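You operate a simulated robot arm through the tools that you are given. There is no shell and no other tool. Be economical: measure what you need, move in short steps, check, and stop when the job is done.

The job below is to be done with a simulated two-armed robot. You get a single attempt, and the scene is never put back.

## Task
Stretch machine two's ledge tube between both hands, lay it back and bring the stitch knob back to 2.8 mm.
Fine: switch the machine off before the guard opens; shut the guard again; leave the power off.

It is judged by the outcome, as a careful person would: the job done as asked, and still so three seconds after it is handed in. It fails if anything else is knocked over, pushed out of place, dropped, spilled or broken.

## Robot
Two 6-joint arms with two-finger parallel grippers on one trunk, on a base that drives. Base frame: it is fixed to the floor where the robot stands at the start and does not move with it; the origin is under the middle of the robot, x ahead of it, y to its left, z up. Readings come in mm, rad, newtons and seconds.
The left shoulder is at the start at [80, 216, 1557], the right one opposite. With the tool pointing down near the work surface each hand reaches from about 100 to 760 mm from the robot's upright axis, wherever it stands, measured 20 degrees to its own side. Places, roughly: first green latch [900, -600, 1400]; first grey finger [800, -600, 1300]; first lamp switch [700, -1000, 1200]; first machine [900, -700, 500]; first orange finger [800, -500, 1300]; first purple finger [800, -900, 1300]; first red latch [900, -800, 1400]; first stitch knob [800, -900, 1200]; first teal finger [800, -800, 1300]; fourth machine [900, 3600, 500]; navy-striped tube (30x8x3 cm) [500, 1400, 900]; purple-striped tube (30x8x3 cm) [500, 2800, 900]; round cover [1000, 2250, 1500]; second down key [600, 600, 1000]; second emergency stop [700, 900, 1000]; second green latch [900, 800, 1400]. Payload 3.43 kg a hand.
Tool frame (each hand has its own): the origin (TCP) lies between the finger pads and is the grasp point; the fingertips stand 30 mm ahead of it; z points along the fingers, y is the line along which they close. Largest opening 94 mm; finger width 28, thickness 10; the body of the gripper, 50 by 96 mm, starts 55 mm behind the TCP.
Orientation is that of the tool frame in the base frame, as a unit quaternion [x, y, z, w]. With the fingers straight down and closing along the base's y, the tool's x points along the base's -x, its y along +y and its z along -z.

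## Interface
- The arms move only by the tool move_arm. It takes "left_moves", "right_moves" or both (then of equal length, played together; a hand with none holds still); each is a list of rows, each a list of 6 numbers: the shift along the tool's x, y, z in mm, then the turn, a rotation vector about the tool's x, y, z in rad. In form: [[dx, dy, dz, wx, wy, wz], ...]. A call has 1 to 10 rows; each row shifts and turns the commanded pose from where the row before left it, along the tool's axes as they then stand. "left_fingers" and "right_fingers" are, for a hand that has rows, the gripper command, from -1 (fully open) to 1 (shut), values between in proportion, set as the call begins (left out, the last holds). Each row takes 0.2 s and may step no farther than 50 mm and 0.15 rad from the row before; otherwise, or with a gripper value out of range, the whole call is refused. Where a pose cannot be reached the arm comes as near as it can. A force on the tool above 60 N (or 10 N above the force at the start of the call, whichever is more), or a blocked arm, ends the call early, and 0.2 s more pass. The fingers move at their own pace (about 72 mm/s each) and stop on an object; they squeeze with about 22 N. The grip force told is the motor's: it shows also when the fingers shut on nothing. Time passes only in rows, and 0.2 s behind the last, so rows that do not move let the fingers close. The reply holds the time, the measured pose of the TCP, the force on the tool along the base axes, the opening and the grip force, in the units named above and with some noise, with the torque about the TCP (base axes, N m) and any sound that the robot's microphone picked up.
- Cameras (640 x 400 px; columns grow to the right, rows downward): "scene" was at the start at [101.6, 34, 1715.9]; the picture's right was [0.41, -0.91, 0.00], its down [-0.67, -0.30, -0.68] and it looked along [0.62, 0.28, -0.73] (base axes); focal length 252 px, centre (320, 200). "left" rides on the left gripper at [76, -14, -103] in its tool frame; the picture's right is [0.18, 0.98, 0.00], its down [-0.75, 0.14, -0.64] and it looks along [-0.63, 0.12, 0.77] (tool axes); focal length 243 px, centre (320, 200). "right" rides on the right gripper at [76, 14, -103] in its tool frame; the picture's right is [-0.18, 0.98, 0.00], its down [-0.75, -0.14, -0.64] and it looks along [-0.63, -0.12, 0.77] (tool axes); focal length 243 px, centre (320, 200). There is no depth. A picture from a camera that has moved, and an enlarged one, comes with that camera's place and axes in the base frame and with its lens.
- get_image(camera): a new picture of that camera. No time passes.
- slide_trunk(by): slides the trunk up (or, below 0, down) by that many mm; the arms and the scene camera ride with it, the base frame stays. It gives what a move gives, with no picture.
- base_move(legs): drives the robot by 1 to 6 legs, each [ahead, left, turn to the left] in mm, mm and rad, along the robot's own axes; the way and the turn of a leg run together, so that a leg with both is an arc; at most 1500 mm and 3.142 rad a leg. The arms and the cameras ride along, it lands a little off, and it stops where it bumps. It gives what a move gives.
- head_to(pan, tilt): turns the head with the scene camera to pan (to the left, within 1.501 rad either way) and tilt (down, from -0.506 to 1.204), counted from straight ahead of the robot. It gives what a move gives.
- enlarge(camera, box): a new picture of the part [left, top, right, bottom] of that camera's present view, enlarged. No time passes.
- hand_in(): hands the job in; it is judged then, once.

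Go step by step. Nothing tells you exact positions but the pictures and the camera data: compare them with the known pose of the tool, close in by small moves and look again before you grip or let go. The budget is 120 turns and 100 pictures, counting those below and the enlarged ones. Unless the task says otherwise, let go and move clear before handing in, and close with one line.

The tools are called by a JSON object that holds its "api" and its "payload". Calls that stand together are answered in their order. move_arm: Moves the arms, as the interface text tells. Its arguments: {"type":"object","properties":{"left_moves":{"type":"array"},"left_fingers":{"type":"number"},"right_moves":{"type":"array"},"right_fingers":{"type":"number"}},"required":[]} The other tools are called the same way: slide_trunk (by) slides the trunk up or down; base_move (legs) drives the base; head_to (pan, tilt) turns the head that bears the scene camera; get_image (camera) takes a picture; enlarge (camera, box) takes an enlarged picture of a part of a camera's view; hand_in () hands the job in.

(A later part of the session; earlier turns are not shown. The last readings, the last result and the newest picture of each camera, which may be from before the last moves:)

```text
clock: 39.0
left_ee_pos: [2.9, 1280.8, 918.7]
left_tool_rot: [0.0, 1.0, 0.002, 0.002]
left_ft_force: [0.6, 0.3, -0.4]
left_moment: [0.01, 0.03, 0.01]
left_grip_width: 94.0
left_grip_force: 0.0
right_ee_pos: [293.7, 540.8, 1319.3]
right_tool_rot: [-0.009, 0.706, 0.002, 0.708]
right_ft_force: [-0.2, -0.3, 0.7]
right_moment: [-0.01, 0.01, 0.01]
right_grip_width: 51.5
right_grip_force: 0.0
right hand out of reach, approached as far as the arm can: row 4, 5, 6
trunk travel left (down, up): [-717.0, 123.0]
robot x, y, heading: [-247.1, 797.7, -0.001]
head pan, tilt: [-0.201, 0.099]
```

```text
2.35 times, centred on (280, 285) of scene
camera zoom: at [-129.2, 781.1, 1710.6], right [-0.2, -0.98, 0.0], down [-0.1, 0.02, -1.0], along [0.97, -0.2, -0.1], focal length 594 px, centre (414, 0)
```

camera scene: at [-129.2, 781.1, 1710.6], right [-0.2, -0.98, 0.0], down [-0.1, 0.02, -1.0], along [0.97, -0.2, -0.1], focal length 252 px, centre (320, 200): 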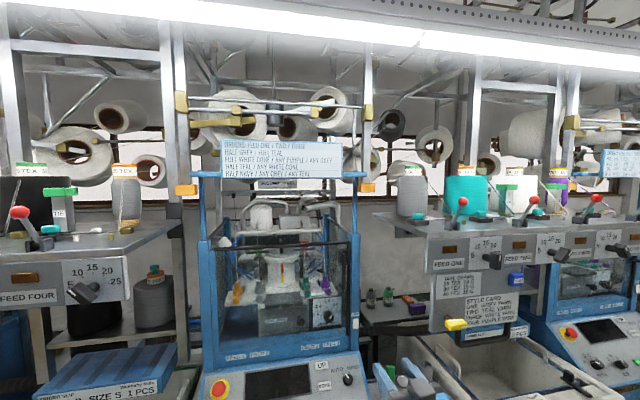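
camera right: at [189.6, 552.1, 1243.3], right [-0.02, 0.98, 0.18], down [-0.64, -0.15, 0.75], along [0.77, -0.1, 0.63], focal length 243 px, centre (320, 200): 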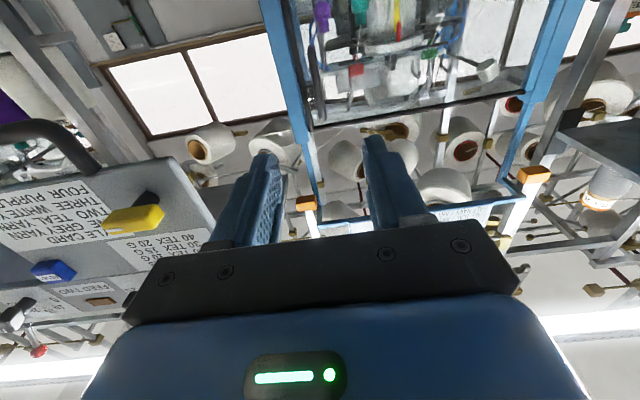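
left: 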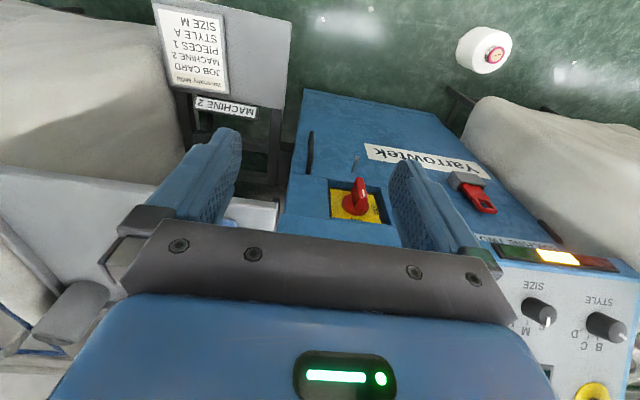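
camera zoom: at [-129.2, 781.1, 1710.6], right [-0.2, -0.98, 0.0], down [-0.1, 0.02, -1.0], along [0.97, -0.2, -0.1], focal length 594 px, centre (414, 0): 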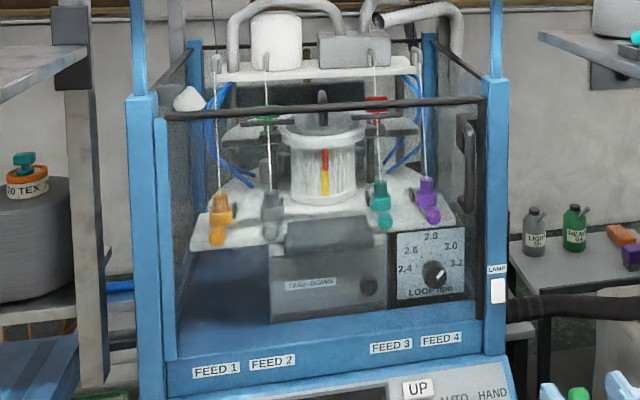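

Handle bar centre is about (720, 531, 1372); hinge line about (760, 970). I'll drive ahead, then bring the hand up to the handle.

{"api": "base_move", "payload": {"legs": [[230, 0, 0]]}}

{"api": "move_arm", "payload": {"right_moves": [[0, 0, 40, 0, 0, 0], [0, 0, 40, 0, 0, 0], [0, 0, 30, 0, 0, 0], [0, 0, 0, 0, 0, 0]]}}

{"api": "get_image", "payload": {"camera": "right"}}

{"api": "get_image", "payload": {"camera": "scene"}}

```text
clock: 40.8
left_ee_pos: [230.2, 1279.9, 919.5]
left_tool_rot: [0.0, 1.0, 0.002, 0.002]
left_ft_force: [0.6, -0.1, 0.0]
left_moment: [-0.04, -0.04, -0.01]
left_grip_width: 93.7
left_grip_force: 0.0
right_ee_pos: [520.9, 539.7, 1321.6]
right_tool_rot: [-0.009, 0.705, 0.002, 0.71]
right_ft_force: [-0.2, 0.2, 0.2]
right_moment: [-0.02, 0.0, -0.03]
right_grip_width: 52.0
right_grip_force: 0.2
trunk travel left (down, up): [-717.0, 123.0]
robot x, y, heading: [-17.7, 794.3, 0.0]
head pan, tilt: [-0.201, 0.099]
```

```text
clock: 41.8
left_ee_pos: [233.6, 1279.7, 917.9]
left_tool_rot: [0.0, 1.0, 0.001, 0.002]
left_ft_force: [-0.2, 0.6, 0.0]
left_moment: [-0.01, 0.0, -0.01]
left_grip_width: 94.0
left_grip_force: 0.0
right_ee_pos: [634.2, 541.3, 1319.7]
right_tool_rot: [-0.008, 0.706, 0.002, 0.708]
right_ft_force: [-0.7, 0.2, -0.4]
right_moment: [-0.02, 0.0, -0.03]
right_grip_width: 51.6
right_grip_force: 0.2
trunk travel left (down, up): [-717.0, 123.0]
robot x, y, heading: [-21.2, 798.5, 0.002]
head pan, tilt: [-0.201, 0.099]
```

```text
65 pictures are left
camera right: at [529.9, 553.4, 1243.8], right [-0.02, 0.98, 0.18], down [-0.64, -0.15, 0.75], along [0.77, -0.1, 0.63], focal length 243 px, centre (320, 200)
```

right: 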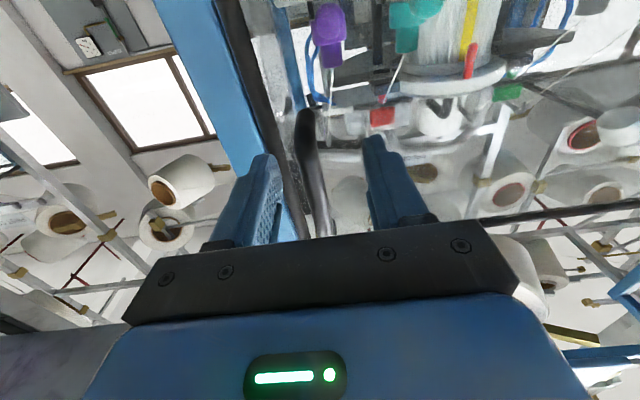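

```text
64 pictures are left
camera scene: at [100.5, 780.9, 1710.5], right [-0.2, -0.98, 0.0], down [-0.1, 0.02, -0.99], along [0.97, -0.2, -0.1], focal length 252 px, centre (320, 200)
```

scene: 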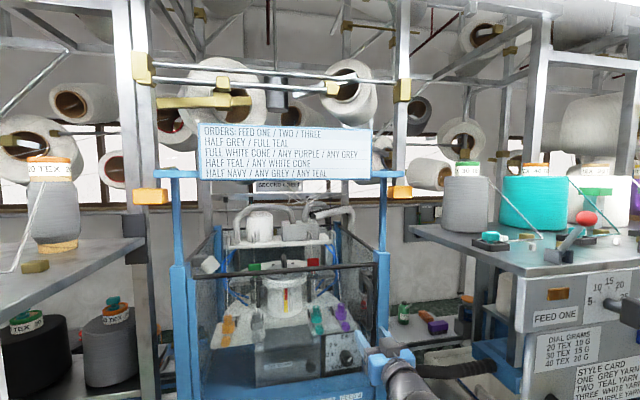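

The handle is ahead, between the fingers. I'll raise 45, shift right 8, then advance to straddle it.

{"api": "move_arm", "payload": {"right_moves": [[-45, -9, 0, 0, 0, 0], [0, 0, 35, 0, 0, 0], [0, 0, 33, 0, 0, 0], [0, 0, 0, 0, 0, 0]]}}

{"api": "get_image", "payload": {"camera": "right"}}

```text
clock: 42.6
left_ee_pos: [228.2, 1280.5, 920.7]
left_tool_rot: [0.001, 1.0, 0.002, 0.003]
left_ft_force: [-0.1, -0.6, -0.5]
left_moment: [-0.01, -0.02, 0.02]
left_grip_width: 93.9
left_grip_force: 0.0
right_ee_pos: [685.5, 532.4, 1368.2]
right_tool_rot: [-0.006, 0.705, 0.001, 0.709]
right_ft_force: [-0.3, -0.6, 0.0]
right_moment: [-0.01, 0.0, 0.0]
right_grip_width: 51.5
right_grip_force: 0.0
trunk travel left (down, up): [-717.0, 123.0]
robot x, y, heading: [-18.0, 794.8, -0.007]
head pan, tilt: [-0.201, 0.099]
stopped in row 4 (right hand): the force on the tool passed its limit at 98 N (the readings are from after the stop); the commanded pose is now the measured one
```

```text
63 pictures are left
camera right: at [582.0, 545.1, 1291.3], right [-0.01, 0.98, 0.18], down [-0.64, -0.14, 0.75], along [0.77, -0.1, 0.64], focal length 243 px, centre (320, 200)
```

right: 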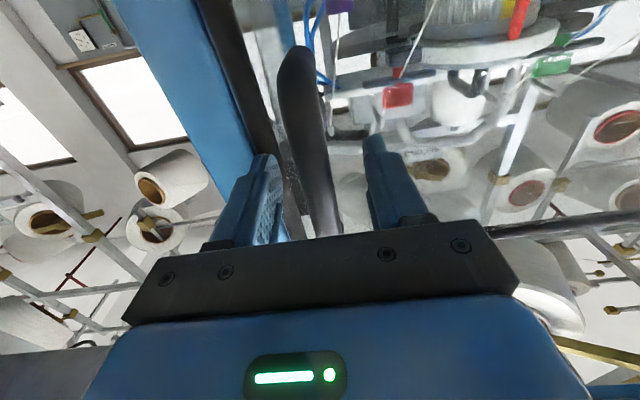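

The fingertips met the door frame, so the bar is already between the pads. I'll close.

{"api": "move_arm", "payload": {"right_moves": [[0, 0, 0, 0, 0, 0], [0, 0, 0, 0, 0, 0], [0, 0, 0, 0, 0, 0]], "right_fingers": 1}}

{"api": "get_image", "payload": {"camera": "right"}}

```text
clock: 43.4
left_ee_pos: [233.3, 1279.5, 920.0]
left_tool_rot: [0.002, 1.0, 0.003, 0.003]
left_ft_force: [0.3, 0.5, -0.1]
left_moment: [0.0, 0.0, -0.01]
left_grip_width: 94.3
left_grip_force: 0.1
right_ee_pos: [691.2, 532.7, 1364.4]
right_tool_rot: [-0.008, 0.707, 0.002, 0.707]
right_ft_force: [-10.2, 0.2, -2.9]
right_moment: [0.53, 0.27, 0.07]
right_grip_width: 20.2
right_grip_force: 45.3
trunk travel left (down, up): [-717.0, 123.0]
robot x, y, heading: [-18.4, 801.2, 0.001]
head pan, tilt: [-0.201, 0.099]
```

```text
62 pictures are left
camera right: at [586.3, 545.1, 1289.0], right [-0.01, 0.98, 0.18], down [-0.64, -0.14, 0.75], along [0.77, -0.1, 0.63], focal length 243 px, centre (320, 200)
```

right: 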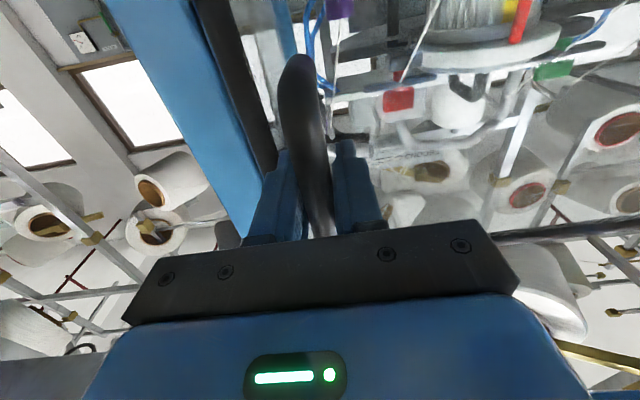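

Handle gripped. I'll pull gently along the door's arc, turning the hand with it, and check the force.

{"api": "move_arm", "payload": {"right_moves": [[0, 1, -20, 0.045, 0, 0], [0, 1, -20, 0.045, 0, 0], [0, 1, -20, 0.045, 0, 0], [0, 1, -20, 0.045, 0, 0]]}}

{"api": "get_image", "payload": {"camera": "scene"}}

```text
clock: 44.4
left_ee_pos: [233.6, 1281.3, 919.2]
left_tool_rot: [0.001, 1.0, 0.0, 0.001]
left_ft_force: [-0.3, -0.2, -0.8]
left_moment: [-0.04, 0.05, -0.04]
left_grip_width: 94.0
left_grip_force: 0.1
right_ee_pos: [611.4, 544.0, 1365.5]
right_tool_rot: [0.055, 0.704, -0.062, 0.705]
right_ft_force: [2.2, 7.7, 5.3]
right_moment: [0.76, -0.01, -0.15]
right_grip_width: 20.2
right_grip_force: 45.3
trunk travel left (down, up): [-717.0, 123.0]
robot x, y, heading: [-17.7, 800.1, -0.005]
head pan, tilt: [-0.201, 0.099]
```

```text
61 pictures are left
camera scene: at [99.6, 784.3, 1710.6], right [-0.2, -0.98, 0.0], down [-0.1, 0.02, -1.0], along [0.97, -0.2, -0.1], focal length 252 px, centre (320, 200)
```

scene: 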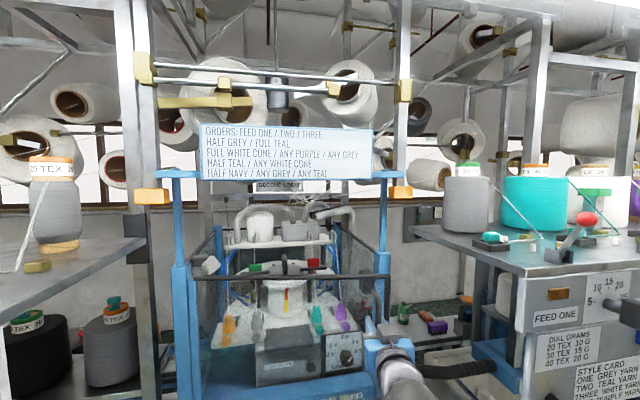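

The door follows smoothly with small forces. I'll continue along the arc.

{"api": "move_arm", "payload": {"right_moves": [[0, 1, -25, 0.057, 0, 0], [0, 1, -25, 0.057, 0, 0], [0, 1, -25, 0.057, 0, 0], [0, 1, -25, 0.057, 0, 0], [0, 1, -25, 0.057, 0, 0], [0, 1, -25, 0.057, 0, 0], [0, 1, -25, 0.057, 0, 0]]}}

{"api": "get_image", "payload": {"camera": "scene"}}

```text
clock: 46.0
left_ee_pos: [233.7, 1281.7, 918.2]
left_tool_rot: [0.003, 1.0, 0.0, 0.003]
left_ft_force: [0.2, 0.3, 0.1]
left_moment: [0.0, 0.01, 0.01]
left_grip_width: 93.9
left_grip_force: 0.2
right_ee_pos: [460.7, 612.9, 1364.4]
right_tool_rot: [0.196, 0.676, -0.202, 0.681]
right_ft_force: [2.5, 6.1, 23.5]
right_moment: [0.88, 0.56, -0.05]
right_grip_width: 20.2
right_grip_force: 45.0
right hand out of reach, approached as far as the arm can: row 5, 6, 7
trunk travel left (down, up): [-717.0, 123.0]
robot x, y, heading: [-16.3, 799.0, -0.003]
head pan, tilt: [-0.201, 0.099]
```

```text
60 pictures are left
camera scene: at [98.0, 784.3, 1710.8], right [-0.2, -0.98, 0.0], down [-0.1, 0.02, -1.0], along [0.97, -0.2, -0.1], focal length 252 px, centre (320, 200)
```

scene: 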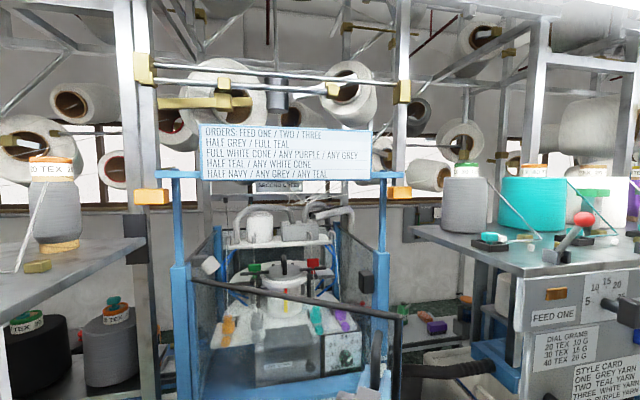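

The door is about 30° open and the arm is folded to its limit. I'll release the handle, back the base off along the hand's axis, then push the door wider from the inside.

{"api": "move_arm", "payload": {"right_moves": [[0, 0, 0, 0, 0, 0], [0, 0, 0, 0, 0, 0]], "right_fingers": 0.1}}

{"api": "base_move", "payload": {"legs": [[-160, 100, 0]]}}

{"api": "get_image", "payload": {"camera": "scene"}}

```text
clock: 46.6
left_ee_pos: [233.9, 1281.0, 919.8]
left_tool_rot: [0.002, 1.0, 0.002, 0.001]
left_ft_force: [0.6, -0.1, 0.0]
left_moment: [0.01, 0.05, 0.01]
left_grip_width: 94.0
left_grip_force: 0.0
right_ee_pos: [464.0, 610.4, 1362.2]
right_tool_rot: [0.195, 0.678, -0.202, 0.679]
right_ft_force: [0.0, 0.9, -0.2]
right_moment: [0.02, -0.02, 0.0]
right_grip_width: 42.0
right_grip_force: 0.1
trunk travel left (down, up): [-717.0, 123.0]
robot x, y, heading: [-16.0, 795.7, -0.007]
head pan, tilt: [-0.201, 0.099]
```

```text
clock: 48.1
left_ee_pos: [77.7, 1377.5, 919.6]
left_tool_rot: [0.002, 1.0, 0.003, 0.0]
left_ft_force: [0.2, -0.3, -0.1]
left_moment: [0.02, 0.04, -0.03]
left_grip_width: 94.0
left_grip_force: 0.1
right_ee_pos: [307.9, 707.5, 1362.5]
right_tool_rot: [0.197, 0.679, -0.201, 0.678]
right_ft_force: [0.5, 0.0, 0.8]
right_moment: [-0.01, -0.01, 0.0]
right_grip_width: 42.2
right_grip_force: 0.0
trunk travel left (down, up): [-717.0, 123.0]
robot x, y, heading: [-179.6, 896.1, -0.007]
head pan, tilt: [-0.201, 0.099]
```

```text
59 pictures are left
camera scene: at [-54.2, 877.6, 1710.1], right [-0.2, -0.98, 0.0], down [-0.1, 0.02, -0.99], along [0.97, -0.2, -0.1], focal length 252 px, centre (320, 200)
```

scene: 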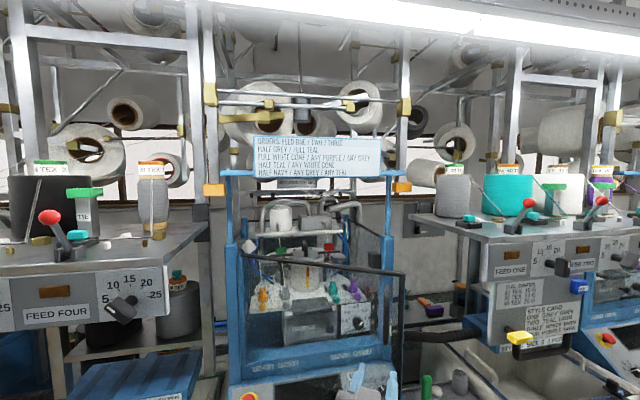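

The door's free edge is now around (490, 550). I'll straighten the right hand, close its fingers, and move it to the right of that edge.

{"api": "move_arm", "payload": {"right_moves": [[0, 0, 0, -0.14, 0, 0], [0, 0, 0, -0.14, 0, 0], [0, 0, 0, -0.14, 0, 0], [0, 0, 0, -0.14, 0, 0], [0, -40, 0, 0, 0, 0], [0, -40, 0, 0, 0, 0], [0, -20, 0, 0, 0, 0]], "right_fingers": 1}}

{"api": "base_move", "payload": {"legs": [[0, -150, 0], [150, 0, 0]]}}

{"api": "get_image", "payload": {"camera": "scene"}}

```text
clock: 49.8
left_ee_pos: [76.7, 1379.5, 919.3]
left_tool_rot: [0.002, 1.0, 0.002, 0.002]
left_ft_force: [0.3, 0.2, 0.2]
left_moment: [-0.02, 0.01, 0.02]
left_grip_width: 93.9
left_grip_force: 0.1
right_ee_pos: [372.4, 634.6, 1354.0]
right_tool_rot: [0.001, 0.707, -0.007, 0.707]
right_ft_force: [-0.1, 0.2, -0.5]
right_moment: [0.02, 0.0, 0.0]
right_grip_width: 0.1
right_grip_force: 22.1
right hand out of reach, approached as far as the arm can: row 1, 2, 3, 4, 5
trunk travel left (down, up): [-717.0, 123.0]
robot x, y, heading: [-178.5, 896.7, -0.007]
head pan, tilt: [-0.201, 0.099]
```

```text
clock: 52.1
left_ee_pos: [222.8, 1225.8, 918.9]
left_tool_rot: [0.002, 1.0, 0.003, 0.002]
left_ft_force: [-0.2, 0.0, 0.9]
left_moment: [0.0, 0.03, -0.01]
left_grip_width: 94.2
left_grip_force: 0.0
right_ee_pos: [520.4, 484.4, 1356.9]
right_tool_rot: [0.0, 0.706, -0.005, 0.708]
right_ft_force: [-1.1, -0.5, 0.9]
right_moment: [0.03, 0.02, 0.04]
right_grip_width: 0.0
right_grip_force: 22.1
trunk travel left (down, up): [-717.0, 123.0]
robot x, y, heading: [-27.8, 743.9, -0.004]
head pan, tilt: [-0.201, 0.099]
```

```text
58 pictures are left
camera scene: at [86.8, 727.1, 1710.9], right [-0.2, -0.98, 0.0], down [-0.09, 0.02, -1.0], along [0.97, -0.2, -0.1], focal length 252 px, centre (320, 200)
```

scene: 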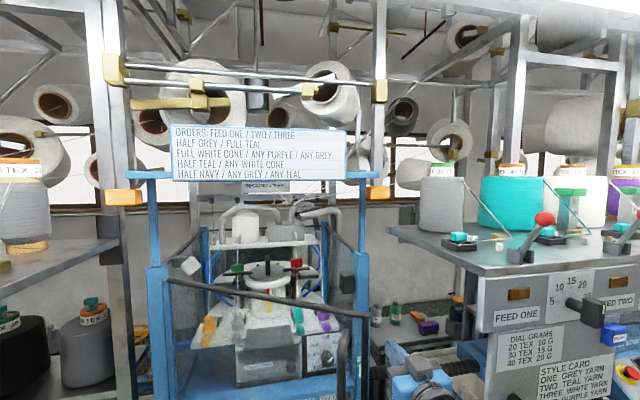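

The hand is to the right of the door's edge. I'll reach further in, then slide the base left so the hand sweeps the door open.

{"api": "move_arm", "payload": {"right_moves": [[0, 0, 40, 0, 0, 0], [0, 0, 40, 0, 0, 0], [0, 0, 0, 0, 0, 0]]}}

{"api": "base_move", "payload": {"legs": [[0, 220, 0]]}}

{"api": "get_image", "payload": {"camera": "scene"}}

```text
clock: 52.9
left_ee_pos: [224.6, 1227.2, 919.4]
left_tool_rot: [0.001, 1.0, 0.002, 0.001]
left_ft_force: [-0.2, -0.4, -0.8]
left_moment: [0.01, -0.02, -0.01]
left_grip_width: 93.9
left_grip_force: 0.1
right_ee_pos: [603.3, 483.9, 1354.8]
right_tool_rot: [0.0, 0.707, -0.006, 0.707]
right_ft_force: [-0.2, 0.2, -0.1]
right_moment: [0.03, 0.05, -0.02]
right_grip_width: 0.0
right_grip_force: 21.5
trunk travel left (down, up): [-717.0, 123.0]
robot x, y, heading: [-24.8, 746.5, -0.008]
head pan, tilt: [-0.201, 0.099]
```

```text
clock: 54.0
left_ee_pos: [227.3, 1281.5, 919.6]
left_tool_rot: [0.001, 1.0, 0.002, -0.001]
left_ft_force: [0.7, 0.3, -0.8]
left_moment: [0.0, 0.01, 0.04]
left_grip_width: 93.9
left_grip_force: 0.1
right_ee_pos: [605.7, 530.1, 1353.2]
right_tool_rot: [0.007, 0.708, -0.013, 0.706]
right_ft_force: [1.1, 0.1, -0.1]
right_moment: [0.0, -0.02, 0.0]
right_grip_width: 0.1
right_grip_force: 21.6
trunk travel left (down, up): [-717.0, 123.0]
robot x, y, heading: [-27.9, 797.5, -0.002]
head pan, tilt: [-0.201, 0.099]
stopped in leg 1: the force on the tool passed its limit at 110 N (the readings are from after the stop); the commanded pose is now the measured one
```

```text
57 pictures are left
camera scene: at [97.5, 782.5, 1710.0], right [-0.2, -0.98, 0.0], down [-0.1, 0.02, -0.99], along [0.97, -0.2, -0.1], focal length 252 px, centre (320, 200)
```

scene: 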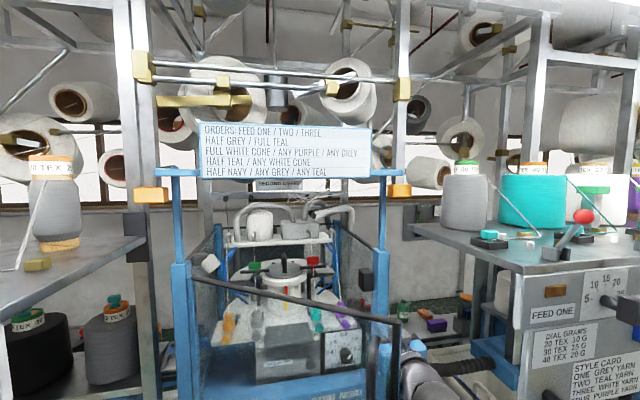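

The base moves too fast and bumped the door's edge with the hand. I'll push it gently with the arm instead, in small steps.

{"api": "move_arm", "payload": {"right_moves": [[0, 12, 0, 0, 0, 0], [0, 12, 0, 0, 0, 0], [0, 12, 0, 0, 0, 0], [0, 12, 0, 0, 0, 0], [0, 12, 0, 0, 0, 0], [0, 12, 0, 0, 0, 0], [0, 12, 0, 0, 0, 0], [0, 12, 0, 0, 0, 0]]}}

{"api": "get_image", "payload": {"camera": "right"}}

```text
clock: 55.8
left_ee_pos: [224.2, 1283.0, 918.6]
left_tool_rot: [0.0, 1.0, 0.002, 0.001]
left_ft_force: [0.0, -0.4, -0.2]
left_moment: [0.04, -0.02, -0.02]
left_grip_width: 94.1
left_grip_force: 0.0
right_ee_pos: [603.6, 629.1, 1354.9]
right_tool_rot: [0.006, 0.707, -0.014, 0.707]
right_ft_force: [-0.6, 0.1, 0.0]
right_moment: [0.0, -0.05, -0.04]
right_grip_width: 0.1
right_grip_force: 22.2
trunk travel left (down, up): [-717.0, 123.0]
robot x, y, heading: [-29.4, 800.6, -0.001]
head pan, tilt: [-0.201, 0.099]
```

```text
56 pictures are left
camera right: at [500.0, 645.4, 1278.8], right [0.03, 0.98, 0.17], down [-0.65, -0.11, 0.76], along [0.76, -0.13, 0.63], focal length 243 px, centre (320, 200)
```

right: 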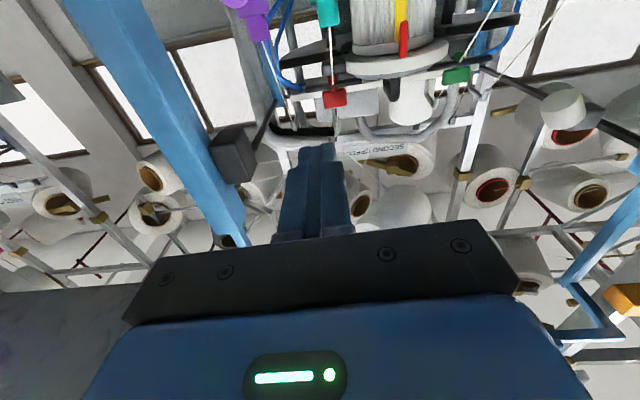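

{"api": "get_image", "payload": {"camera": "scene"}}

```text
55 pictures are left
camera scene: at [90.7, 785.0, 1710.5], right [-0.2, -0.98, 0.0], down [-0.1, 0.02, -1.0], along [0.97, -0.2, -0.1], focal length 252 px, centre (320, 200)
```

scene: 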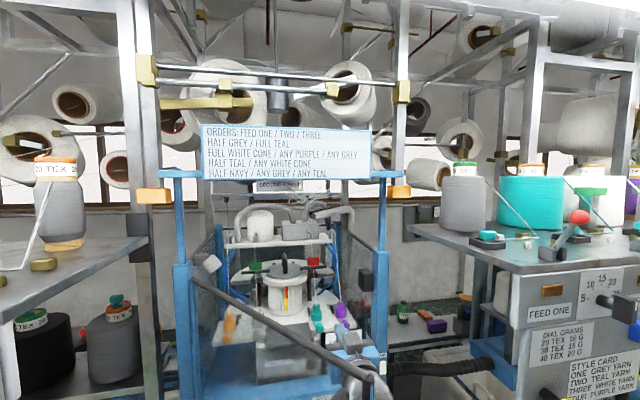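

The door is now about 50° open and keeps moving easily. I'll back the base a bit for clearance and continue sweeping left with the arm.

{"api": "base_move", "payload": {"legs": [[-100, 0, 0]]}}

{"api": "move_arm", "payload": {"right_moves": [[0, 5, 30, 0, 0, 0], [0, 12, 30, 0, 0, 0], [0, 14, 10, 0, 0, 0], [0, 14, 0, 0, 0, 0], [0, 14, 0, 0, 0, 0], [0, 14, 0, 0, 0, 0], [0, 14, 0, 0, 0, 0], [0, 14, 0, 0, 0, 0], [0, 14, 0, 0, 0, 0], [0, 14, 0, 0, 0, 0]]}}

{"api": "get_image", "payload": {"camera": "scene"}}

```text
clock: 56.9
left_ee_pos: [131.0, 1284.0, 916.3]
left_tool_rot: [0.002, 1.0, 0.001, -0.001]
left_ft_force: [0.5, -0.1, -0.3]
left_moment: [-0.02, 0.04, 0.0]
left_grip_width: 93.9
left_grip_force: 0.1
right_ee_pos: [510.7, 627.5, 1351.9]
right_tool_rot: [0.005, 0.709, -0.014, 0.705]
right_ft_force: [-0.1, 0.8, -0.7]
right_moment: [0.0, -0.02, 0.01]
right_grip_width: 0.2
right_grip_force: 22.1
trunk travel left (down, up): [-717.0, 123.0]
robot x, y, heading: [-125.4, 802.8, -0.003]
head pan, tilt: [-0.201, 0.099]
```

```text
clock: 59.1
left_ee_pos: [127.1, 1284.2, 919.3]
left_tool_rot: [0.002, 1.0, 0.001, 0.002]
left_ft_force: [0.2, -0.4, 0.9]
left_moment: [0.02, 0.0, -0.03]
left_grip_width: 94.3
left_grip_force: 0.0
right_ee_pos: [578.7, 754.9, 1354.4]
right_tool_rot: [0.007, 0.707, -0.015, 0.707]
right_ft_force: [0.9, 0.2, -0.6]
right_moment: [-0.02, 0.01, -0.02]
right_grip_width: 0.0
right_grip_force: 21.8
trunk travel left (down, up): [-717.0, 123.0]
robot x, y, heading: [-127.9, 802.7, -0.002]
head pan, tilt: [-0.201, 0.099]
```

```text
54 pictures are left
camera scene: at [-7.6, 785.2, 1710.5], right [-0.2, -0.98, 0.0], down [-0.1, 0.02, -1.0], along [0.97, -0.2, -0.1], focal length 252 px, centre (320, 200)
```

scene: 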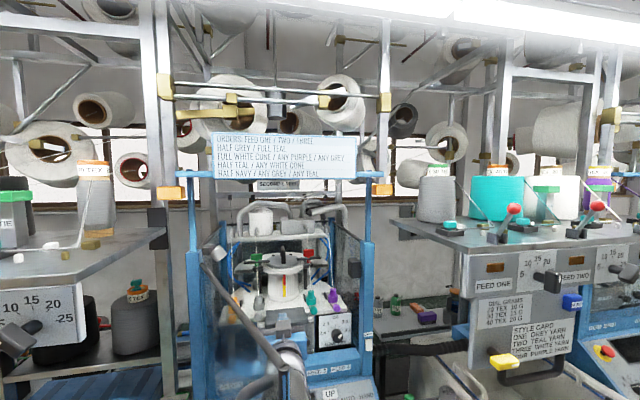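

About 65° open now. I'll sweep another 130 mm left.

{"api": "move_arm", "payload": {"right_moves": [[0, 14, 0, 0, 0, 0], [0, 14, 0, 0, 0, 0], [0, 14, 0, 0, 0, 0], [0, 14, 0, 0, 0, 0], [0, 14, 0, 0, 0, 0], [0, 14, 0, 0, 0, 0], [0, 14, 0, 0, 0, 0], [0, 14, 0, 0, 0, 0], [0, 14, 0, 0, 0, 0], [0, 14, 0, 0, 0, 0]]}}

{"api": "get_image", "payload": {"camera": "scene"}}

```text
clock: 61.3
left_ee_pos: [127.2, 1283.8, 919.5]
left_tool_rot: [0.001, 1.0, 0.001, 0.001]
left_ft_force: [0.5, -0.2, 0.1]
left_moment: [0.01, 0.0, -0.01]
left_grip_width: 93.7
left_grip_force: 0.1
right_ee_pos: [583.8, 894.2, 1351.2]
right_tool_rot: [0.005, 0.707, -0.014, 0.707]
right_ft_force: [-0.1, -0.7, -0.4]
right_moment: [0.0, 0.02, -0.01]
right_grip_width: 0.0
right_grip_force: 21.8
trunk travel left (down, up): [-717.0, 123.0]
robot x, y, heading: [-128.7, 803.5, -0.003]
head pan, tilt: [-0.201, 0.099]
```

```text
53 pictures are left
camera scene: at [-7.3, 785.2, 1710.5], right [-0.2, -0.98, 0.0], down [-0.1, 0.02, -1.0], along [0.97, -0.2, -0.1], focal length 252 px, centre (320, 200)
```

scene: 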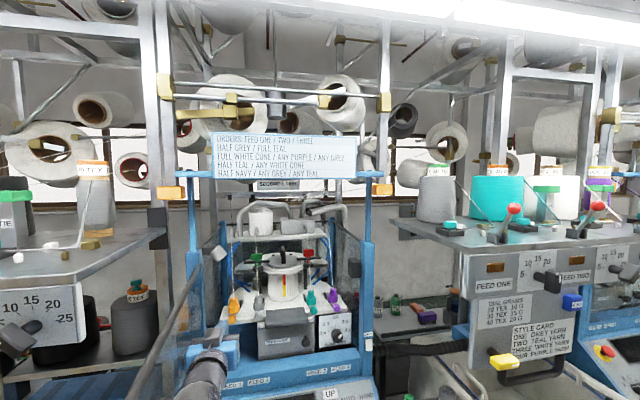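

The door is about 90° open and out of the way. The stitch knob triangulates to about (761, 568, 1169); I'll bring the left hand inward, then slide right so the right hand lines up with it.

{"api": "move_arm", "payload": {"left_moves": [[0, -45, 0, 0, 0, 0], [0, -45, 0, 0, 0, 0], [0, -45, 0, 0, 0, 0], [0, -45, 0, 0, 0, 0], [0, 0, 0, 0, 0, 0]], "right_moves": [[0, -10, 0, 0, 0, 0], [0, 0, 0, 0, 0, 0], [0, 0, 0, 0, 0, 0], [0, 0, 0, 0, 0, 0], [0, 0, 0, 0, 0, 0]]}}

{"api": "base_move", "payload": {"legs": [[0, -315, 0]]}}

{"api": "move_arm", "payload": {"right_moves": [[45, 0, 0, 0, 0, 0], [45, 0, 0, 0, 0, 0], [45, 0, 0, 0, 0, 0], [47, 0, 0, 0, 0, 0], [0, 0, 0, 0, 0, 0]], "right_fingers": 0.1}}

{"api": "head_to", "payload": {"pan": 0, "tilt": 0.5}}

{"api": "get_image", "payload": {"camera": "scene"}}

{"api": "get_image", "payload": {"camera": "right"}}

```text
clock: 62.5
left_ee_pos: [144.6, 1110.2, 927.2]
left_tool_rot: [0.003, 1.0, 0.013, 0.023]
left_ft_force: [0.4, 0.1, -0.1]
left_moment: [-0.01, 0.03, -0.02]
left_grip_width: 93.8
left_grip_force: 0.0
right_ee_pos: [581.7, 883.5, 1350.4]
right_tool_rot: [0.006, 0.707, -0.015, 0.707]
right_ft_force: [0.5, -0.1, -0.2]
right_moment: [0.0, 0.01, -0.02]
right_grip_width: 0.3
right_grip_force: 22.0
trunk travel left (down, up): [-717.0, 123.0]
robot x, y, heading: [-124.5, 800.9, -0.005]
head pan, tilt: [-0.201, 0.099]
```

```text
clock: 64.6
left_ee_pos: [141.3, 795.3, 925.9]
left_tool_rot: [0.007, 1.0, 0.01, 0.019]
left_ft_force: [0.2, 0.6, -0.4]
left_moment: [-0.03, 0.01, -0.01]
left_grip_width: 93.9
left_grip_force: 0.1
right_ee_pos: [582.6, 571.3, 1350.7]
right_tool_rot: [0.004, 0.707, -0.014, 0.707]
right_ft_force: [-0.2, 0.3, 0.6]
right_moment: [0.01, -0.04, -0.05]
right_grip_width: 0.0
right_grip_force: 22.4
trunk travel left (down, up): [-717.0, 123.0]
robot x, y, heading: [-129.3, 484.4, -0.004]
head pan, tilt: [-0.201, 0.099]
```

```text
clock: 65.8
left_ee_pos: [143.1, 793.4, 925.7]
left_tool_rot: [0.007, 1.0, 0.012, 0.02]
left_ft_force: [0.3, -0.2, 0.9]
left_moment: [0.01, -0.03, -0.02]
left_grip_width: 94.3
left_grip_force: 0.0
right_ee_pos: [582.0, 566.7, 1169.7]
right_tool_rot: [0.005, 0.707, -0.013, 0.707]
right_ft_force: [-0.9, 0.2, -0.3]
right_moment: [0.01, 0.0, -0.01]
right_grip_width: 42.1
right_grip_force: 0.1
trunk travel left (down, up): [-717.0, 123.0]
robot x, y, heading: [-130.0, 485.7, 0.0]
head pan, tilt: [-0.201, 0.099]
```

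```text
clock: 66.7
left_ee_pos: [142.9, 792.1, 927.3]
left_tool_rot: [0.008, 1.0, 0.011, 0.02]
left_ft_force: [0.5, 0.0, -0.1]
left_moment: [0.03, 0.02, -0.01]
left_grip_width: 94.2
left_grip_force: 0.1
right_ee_pos: [581.6, 567.6, 1171.0]
right_tool_rot: [0.005, 0.707, -0.013, 0.707]
right_ft_force: [-0.4, -0.6, 0.3]
right_moment: [-0.05, 0.02, -0.01]
right_grip_width: 42.4
right_grip_force: 0.1
trunk travel left (down, up): [-717.0, 123.0]
robot x, y, heading: [-124.8, 488.1, -0.002]
head pan, tilt: [0.0, 0.499]
```

```text
52 pictures are left
camera scene: at [-7.3, 486.3, 1673.4], right [0.0, -1.0, 0.0], down [-0.48, 0.0, -0.88], along [0.88, 0.0, -0.48], focal length 252 px, centre (320, 200)
```

scene: 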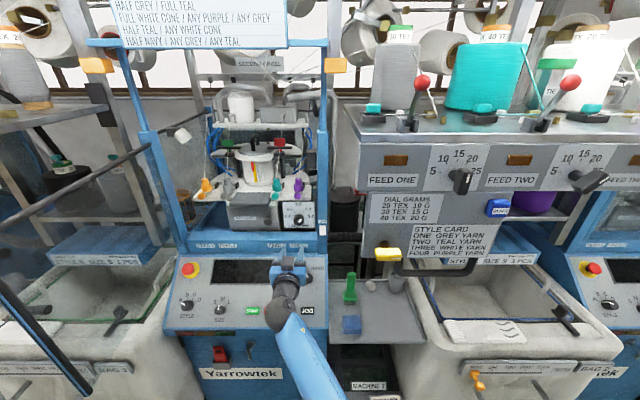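

```text
51 pictures are left
camera right: at [477.7, 583.9, 1094.0], right [0.03, 0.98, 0.17], down [-0.65, -0.12, 0.76], along [0.76, -0.13, 0.63], focal length 243 px, centre (320, 200)
```

right: 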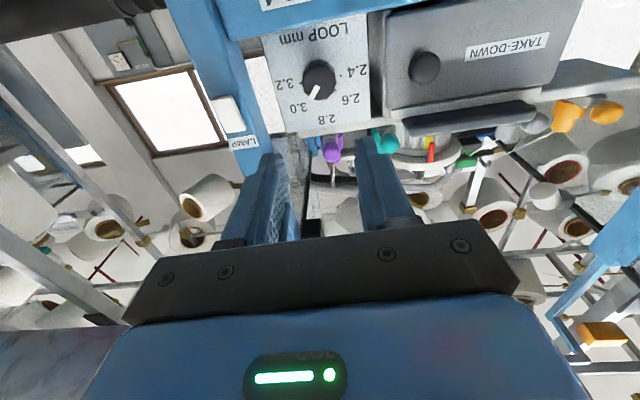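

The knob is ahead at roughly (775, 563, 1165). I'll drive 90 mm closer and re-check before going in.

{"api": "base_move", "payload": {"legs": [[90, 0, 0]]}}

{"api": "get_image", "payload": {"camera": "right"}}

{"api": "enlarge", "payload": {"camera": "scene", "box": [180, 160, 380, 310]}}

```text
clock: 67.8
left_ee_pos: [226.1, 793.6, 927.8]
left_tool_rot: [0.007, 1.0, 0.011, 0.023]
left_ft_force: [-0.2, -0.2, 0.2]
left_moment: [-0.01, -0.04, 0.03]
left_grip_width: 93.9
left_grip_force: 0.2
right_ee_pos: [664.5, 567.1, 1173.4]
right_tool_rot: [0.005, 0.705, -0.013, 0.709]
right_ft_force: [-0.7, -0.1, 1.2]
right_moment: [-0.01, 0.0, -0.03]
right_grip_width: 42.3
right_grip_force: 0.1
trunk travel left (down, up): [-717.0, 123.0]
robot x, y, heading: [-39.5, 485.2, -0.005]
head pan, tilt: [0.0, 0.499]
```

```text
50 pictures are left
camera right: at [560.1, 584.5, 1097.2], right [0.02, 0.98, 0.17], down [-0.65, -0.12, 0.75], along [0.76, -0.13, 0.64], focal length 243 px, centre (320, 200)
```

right: 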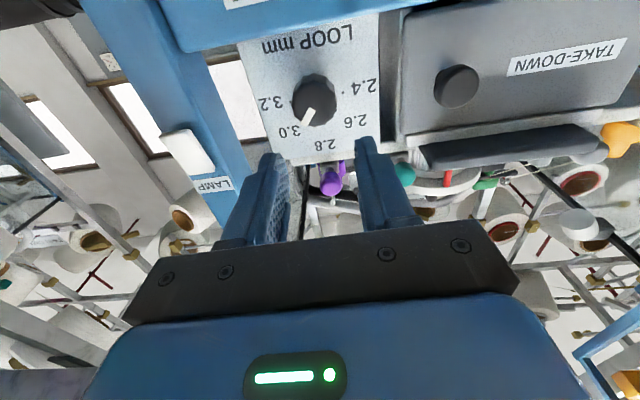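

```text
2.67 times, centred on (280, 235) of scene
camera zoom: at [72.3, 486.3, 1674.1], right [0.0, -1.0, 0.0], down [-0.47, 0.0, -0.88], along [0.88, 0.0, -0.47], focal length 673 px, centre (427, 107)
```

zoom: 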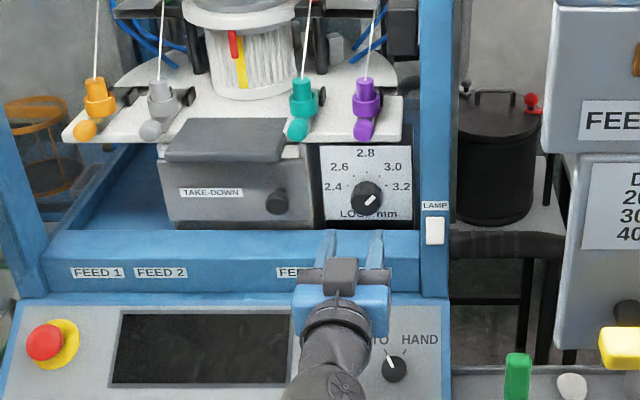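

Knob front centre is about (779, 562, 1167), and the hand clears the sill. I'll advance to bring the fingertips around it.

{"api": "move_arm", "payload": {"right_moves": [[6, -5, 30, 0, 0, 0], [0, 0, 30, 0, 0, 0], [0, 0, 28, 0, 0, 0], [0, 0, 0, 0, 0, 0]]}}

{"api": "get_image", "payload": {"camera": "right"}}

{"api": "enlarge", "payload": {"camera": "scene", "box": [260, 180, 340, 240]}}

```text
clock: 68.8
left_ee_pos: [231.6, 792.7, 926.5]
left_tool_rot: [0.007, 1.0, 0.012, 0.02]
left_ft_force: [-0.1, -0.1, -0.1]
left_moment: [-0.03, 0.02, -0.02]
left_grip_width: 94.1
left_grip_force: 0.1
right_ee_pos: [757.5, 561.0, 1164.6]
right_tool_rot: [0.003, 0.707, -0.013, 0.707]
right_ft_force: [0.1, -0.3, 0.8]
right_moment: [-0.01, -0.04, 0.0]
right_grip_width: 42.4
right_grip_force: 0.1
trunk travel left (down, up): [-717.0, 123.0]
robot x, y, heading: [-39.8, 482.0, -0.002]
head pan, tilt: [0.0, 0.499]
```

```text
48 pictures are left
camera right: at [653.8, 577.0, 1088.2], right [0.03, 0.98, 0.17], down [-0.64, -0.12, 0.76], along [0.76, -0.13, 0.63], focal length 243 px, centre (320, 200)
```

right: 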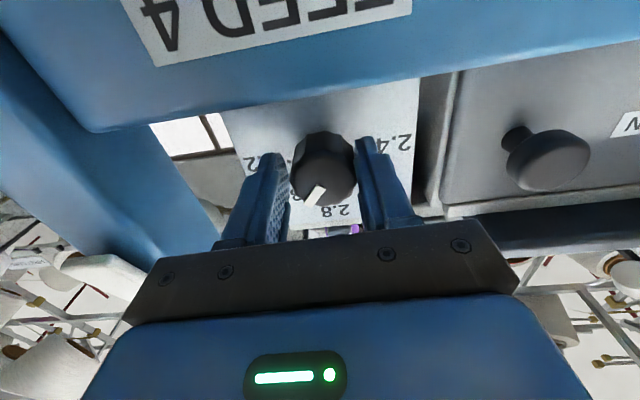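

```text
6.67 times, centred on (300, 210) of scene
camera zoom: at [81.4, 486.3, 1673.3], right [0.0, -1.0, 0.0], down [-0.48, 0.0, -0.88], along [0.88, 0.0, -0.48], focal length 1683 px, centre (453, 133)
```

zoom: 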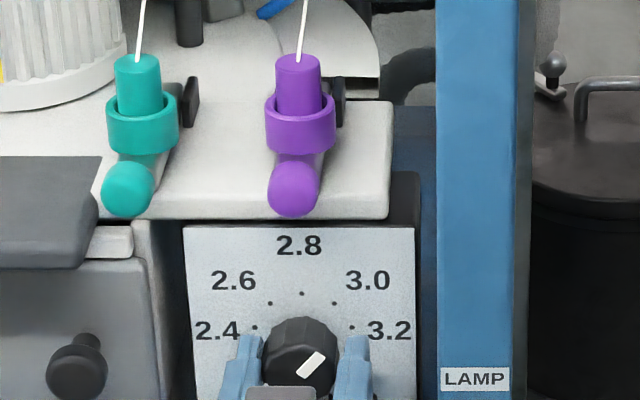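

The fingers straddle the knob, whose mark stands near 3.0. I'll go 5 mm deeper, close, and look.

{"api": "move_arm", "payload": {"right_moves": [[0, 1, 5, 0, 0, 0], [0, 0, 0, 0, 0, 0]]}}

{"api": "move_arm", "payload": {"right_moves": [[0, 0, 0, 0, 0, 0], [0, 0, 0, 0, 0, 0]], "right_fingers": 1}}

{"api": "enlarge", "payload": {"camera": "scene", "box": [260, 180, 340, 240]}}

```text
clock: 69.4
left_ee_pos: [231.2, 793.9, 926.8]
left_tool_rot: [0.007, 1.0, 0.011, 0.02]
left_ft_force: [0.2, 1.0, -0.6]
left_moment: [-0.02, 0.03, -0.03]
left_grip_width: 94.1
left_grip_force: 0.1
right_ee_pos: [762.5, 561.4, 1163.2]
right_tool_rot: [0.005, 0.707, -0.014, 0.707]
right_ft_force: [0.0, -1.2, -0.2]
right_moment: [0.01, -0.01, -0.01]
right_grip_width: 42.5
right_grip_force: 0.1
trunk travel left (down, up): [-717.0, 123.0]
robot x, y, heading: [-37.5, 484.3, -0.003]
head pan, tilt: [0.0, 0.499]
```

```text
clock: 70.0
left_ee_pos: [231.4, 794.1, 925.9]
left_tool_rot: [0.008, 1.0, 0.011, 0.02]
left_ft_force: [-1.5, 0.8, -0.1]
left_moment: [0.01, 0.02, 0.01]
left_grip_width: 93.9
left_grip_force: 0.0
right_ee_pos: [761.7, 561.8, 1165.6]
right_tool_rot: [0.003, 0.707, -0.013, 0.707]
right_ft_force: [1.0, 2.1, 0.5]
right_moment: [0.03, 0.45, 1.29]
right_grip_width: 37.8
right_grip_force: 45.0
trunk travel left (down, up): [-717.0, 123.0]
robot x, y, heading: [-40.5, 484.6, -0.006]
head pan, tilt: [0.0, 0.499]
```

```text
6.67 times, centred on (300, 210) of scene
camera zoom: at [80.8, 486.7, 1673.4], right [0.0, -1.0, 0.0], down [-0.48, 0.0, -0.88], along [0.88, 0.0, -0.48], focal length 1683 px, centre (453, 133)
```

zoom: 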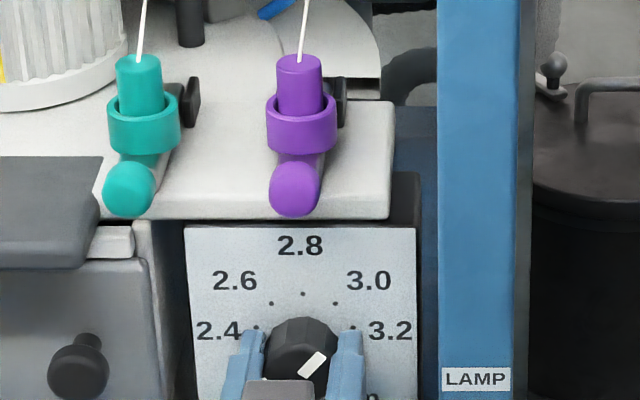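

Gripped. I'll turn counterclockwise about 30° first and check the mark.

{"api": "move_arm", "payload": {"right_moves": [[0, 0, 0, 0, 0, -0.1], [0, 0, 0, 0, 0, -0.1], [0, 0, 0, 0, 0, -0.1], [0, 0, 0, 0, 0, -0.1], [0, 0, 0, 0, 0, -0.1], [0, 0, 0, 0, 0, 0]]}}

{"api": "enlarge", "payload": {"camera": "scene", "box": [270, 190, 330, 235]}}

```text
clock: 71.4
left_ee_pos: [229.9, 793.0, 926.9]
left_tool_rot: [0.008, 1.0, 0.012, 0.02]
left_ft_force: [-0.7, 0.0, 0.5]
left_moment: [0.01, -0.02, 0.03]
left_grip_width: 93.8
left_grip_force: 0.0
right_ee_pos: [761.4, 561.5, 1163.7]
right_tool_rot: [-0.171, 0.686, -0.188, 0.682]
right_ft_force: [0.1, 1.7, 1.1]
right_moment: [0.02, 0.36, 1.24]
right_grip_width: 37.2
right_grip_force: 44.9
trunk travel left (down, up): [-717.0, 123.0]
robot x, y, heading: [-39.5, 488.3, -0.001]
head pan, tilt: [0.0, 0.499]
```

```text
8.89 times, centred on (300, 212) of scene
camera zoom: at [80.3, 486.7, 1673.5], right [0.0, -1.0, 0.0], down [-0.48, 0.0, -0.88], along [0.88, 0.0, -0.48], focal length 2244 px, centre (498, 89)
```

zoom: 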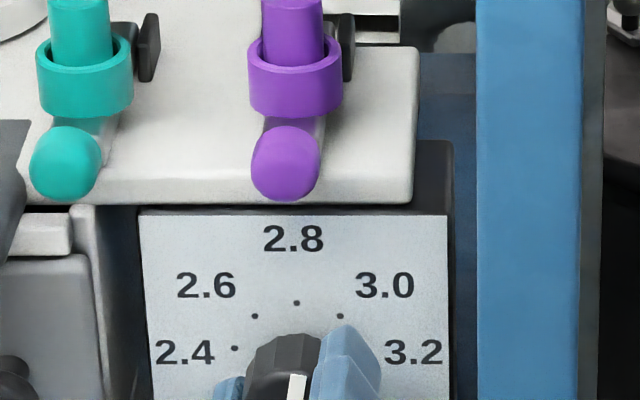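

{"api": "enlarge", "payload": {"camera": "scene", "box": [275, 203, 325, 243]}}

{"api": "enlarge", "payload": {"camera": "right", "box": [240, 80, 420, 240]}}

```text
10.00 times, centred on (300, 223) of scene
camera zoom: at [80.3, 486.7, 1673.5], right [0.0, -1.0, 0.0], down [-0.48, 0.0, -0.88], along [0.88, 0.0, -0.48], focal length 2524 px, centre (520, -30)
```

zoom: 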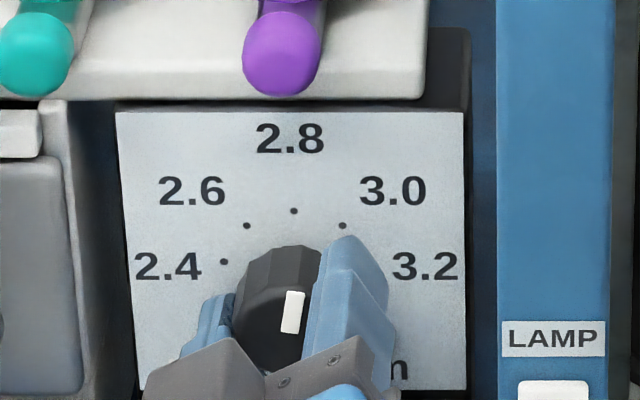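

```text
2.50 times, centred on (330, 160) of right
camera zoom: at [657.1, 540.2, 1091.4], right [0.02, 0.95, -0.32], down [-0.64, 0.26, 0.73], along [0.77, 0.19, 0.61], focal length 606 px, centre (295, 300)
```

zoom: 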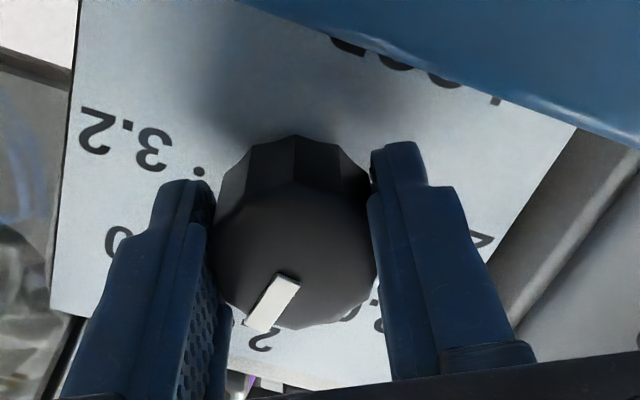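

The mark is about 10° short of 2.8. I'll turn a bit more.

{"api": "move_arm", "payload": {"right_moves": [[0, 0, 0, 0, 0, -0.08], [0, 0, 0, 0, 0, -0.075], [0, 0, 0, 0, 0, 0]]}}

{"api": "enlarge", "payload": {"camera": "scene", "box": [275, 203, 325, 243]}}

```text
clock: 72.2
left_ee_pos: [231.0, 793.7, 927.1]
left_tool_rot: [0.008, 1.0, 0.012, 0.02]
left_ft_force: [-0.4, 0.7, -1.1]
left_moment: [0.03, 0.02, -0.04]
left_grip_width: 93.9
left_grip_force: 0.0
right_ee_pos: [761.2, 561.7, 1164.8]
right_tool_rot: [-0.224, 0.671, -0.239, 0.665]
right_ft_force: [0.6, 1.5, 2.9]
right_moment: [0.0, 0.45, 1.26]
right_grip_width: 37.6
right_grip_force: 45.4
trunk travel left (down, up): [-717.0, 123.0]
robot x, y, heading: [-42.2, 483.1, 0.001]
head pan, tilt: [0.0, 0.499]
```

```text
10.00 times, centred on (300, 223) of scene
camera zoom: at [80.3, 486.7, 1673.5], right [0.0, -1.0, 0.0], down [-0.48, 0.0, -0.88], along [0.88, 0.0, -0.48], focal length 2524 px, centre (520, -30)
```

zoom: 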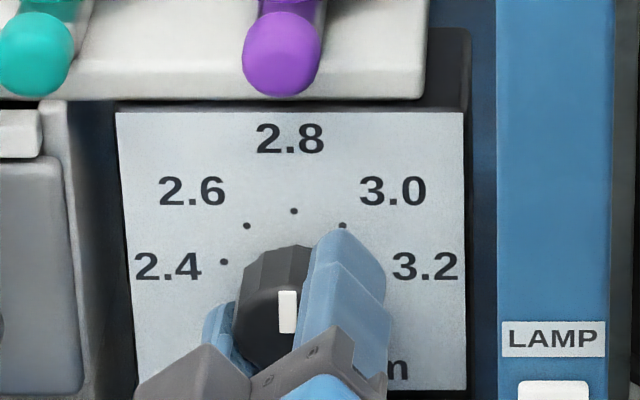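

The mark now stands upright at 2.8. I'll release, withdraw and verify it with an unobstructed view.

{"api": "move_arm", "payload": {"right_moves": [[0, 0, 0, 0, 0, 0], [0, 0, 0, 0, 0, 0]], "right_fingers": 0.0}}

{"api": "move_arm", "payload": {"right_moves": [[0, 0, -25, 0, 0, 0], [0, 0, -40, 0, 0, 0], [0, 0, -40, 0, 0, 0], [0, 0, -40, 0, 0, 0], [0, 0, -40, 0, 0, 0]]}}

{"api": "enlarge", "payload": {"camera": "scene", "box": [275, 203, 325, 243]}}

```text
clock: 72.8
left_ee_pos: [231.0, 794.1, 927.1]
left_tool_rot: [0.008, 1.0, 0.011, 0.02]
left_ft_force: [-0.8, -0.6, -0.1]
left_moment: [0.02, 0.02, 0.02]
left_grip_width: 93.9
left_grip_force: 0.1
right_ee_pos: [761.7, 561.1, 1162.4]
right_tool_rot: [-0.222, 0.671, -0.24, 0.665]
right_ft_force: [-0.9, 0.3, 0.2]
right_moment: [0.04, -0.02, -0.02]
right_grip_width: 47.0
right_grip_force: 0.1
trunk travel left (down, up): [-717.0, 123.0]
robot x, y, heading: [-40.1, 485.9, -0.004]
head pan, tilt: [0.0, 0.499]
```

```text
clock: 74.0
left_ee_pos: [229.3, 792.7, 927.1]
left_tool_rot: [0.008, 1.0, 0.011, 0.021]
left_ft_force: [-0.9, 0.4, 0.5]
left_moment: [-0.02, -0.02, -0.04]
left_grip_width: 94.2
left_grip_force: 0.1
right_ee_pos: [576.9, 565.3, 1165.8]
right_tool_rot: [-0.222, 0.67, -0.24, 0.666]
right_ft_force: [0.1, -1.0, 0.7]
right_moment: [0.01, 0.02, -0.04]
right_grip_width: 47.0
right_grip_force: 0.1
trunk travel left (down, up): [-717.0, 123.0]
robot x, y, heading: [-37.3, 486.3, -0.002]
head pan, tilt: [0.0, 0.499]
```

```text
10.00 times, centred on (300, 223) of scene
camera zoom: at [78.4, 486.0, 1673.6], right [0.0, -1.0, 0.0], down [-0.48, 0.0, -0.88], along [0.88, 0.0, -0.48], focal length 2524 px, centre (520, -30)
```

zoom: 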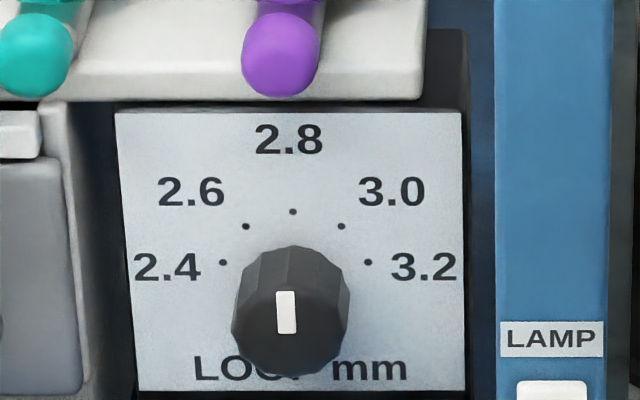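

The mark is exactly upright at 2.8. Next is shutting the guard: I'll fold the right hand back, level it, and take it around to the door's outer side.

{"api": "move_arm", "payload": {"right_moves": [[0, 0, -10, 0, 0, 0.13], [0, 0, -20, 0, 0, 0.13], [0, 0, -20, 0, 0, 0.13], [0, 0, -20, 0, 0, 0.13], [0, 0, -20, 0, 0, 0.13], [-30, 0, 0, 0, 0, 0], [-25, 0, 0, 0, 0, 0]], "right_fingers": 1}}

{"api": "base_move", "payload": {"legs": [[-330, 0, 0], [0, 520, 0]]}}

{"api": "get_image", "payload": {"camera": "scene"}}

```text
clock: 75.6
left_ee_pos: [230.5, 793.0, 926.2]
left_tool_rot: [0.008, 1.0, 0.011, 0.02]
left_ft_force: [0.2, 1.0, -0.2]
left_moment: [0.0, -0.02, 0.0]
left_grip_width: 94.2
left_grip_force: 0.1
right_ee_pos: [486.9, 568.0, 1218.0]
right_tool_rot: [0.003, 0.707, -0.015, 0.707]
right_ft_force: [0.5, -0.2, 0.5]
right_moment: [0.02, 0.0, -0.01]
right_grip_width: 0.1
right_grip_force: 21.8
trunk travel left (down, up): [-717.0, 123.0]
robot x, y, heading: [-38.3, 485.2, -0.004]
head pan, tilt: [0.0, 0.499]
```

```text
clock: 80.4
left_ee_pos: [-100.3, 1308.9, 926.4]
left_tool_rot: [0.006, 1.0, 0.012, 0.02]
left_ft_force: [0.7, -0.2, 0.1]
left_moment: [0.01, 0.01, -0.02]
left_grip_width: 94.1
left_grip_force: 0.0
right_ee_pos: [155.5, 1084.4, 1219.2]
right_tool_rot: [0.003, 0.707, -0.014, 0.707]
right_ft_force: [-0.4, 0.4, -0.4]
right_moment: [-0.02, -0.03, -0.04]
right_grip_width: 0.2
right_grip_force: 22.1
trunk travel left (down, up): [-717.0, 123.0]
robot x, y, heading: [-373.9, 1000.7, -0.003]
head pan, tilt: [0.0, 0.499]
```

```text
40 pictures are left
camera scene: at [-251.4, 1000.8, 1673.4], right [0.0, -1.0, 0.0], down [-0.48, 0.0, -0.88], along [0.88, 0.0, -0.48], focal length 252 px, centre (320, 200)
```

scene: 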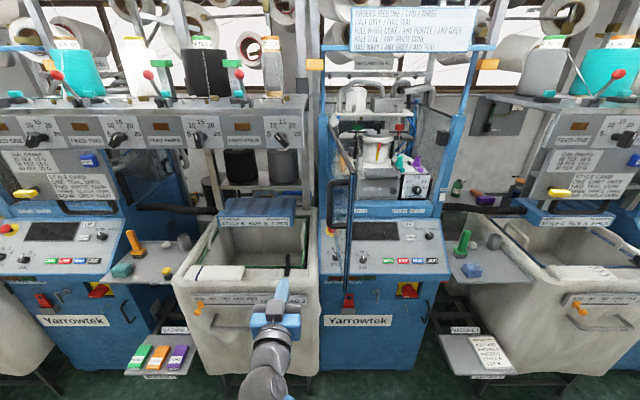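

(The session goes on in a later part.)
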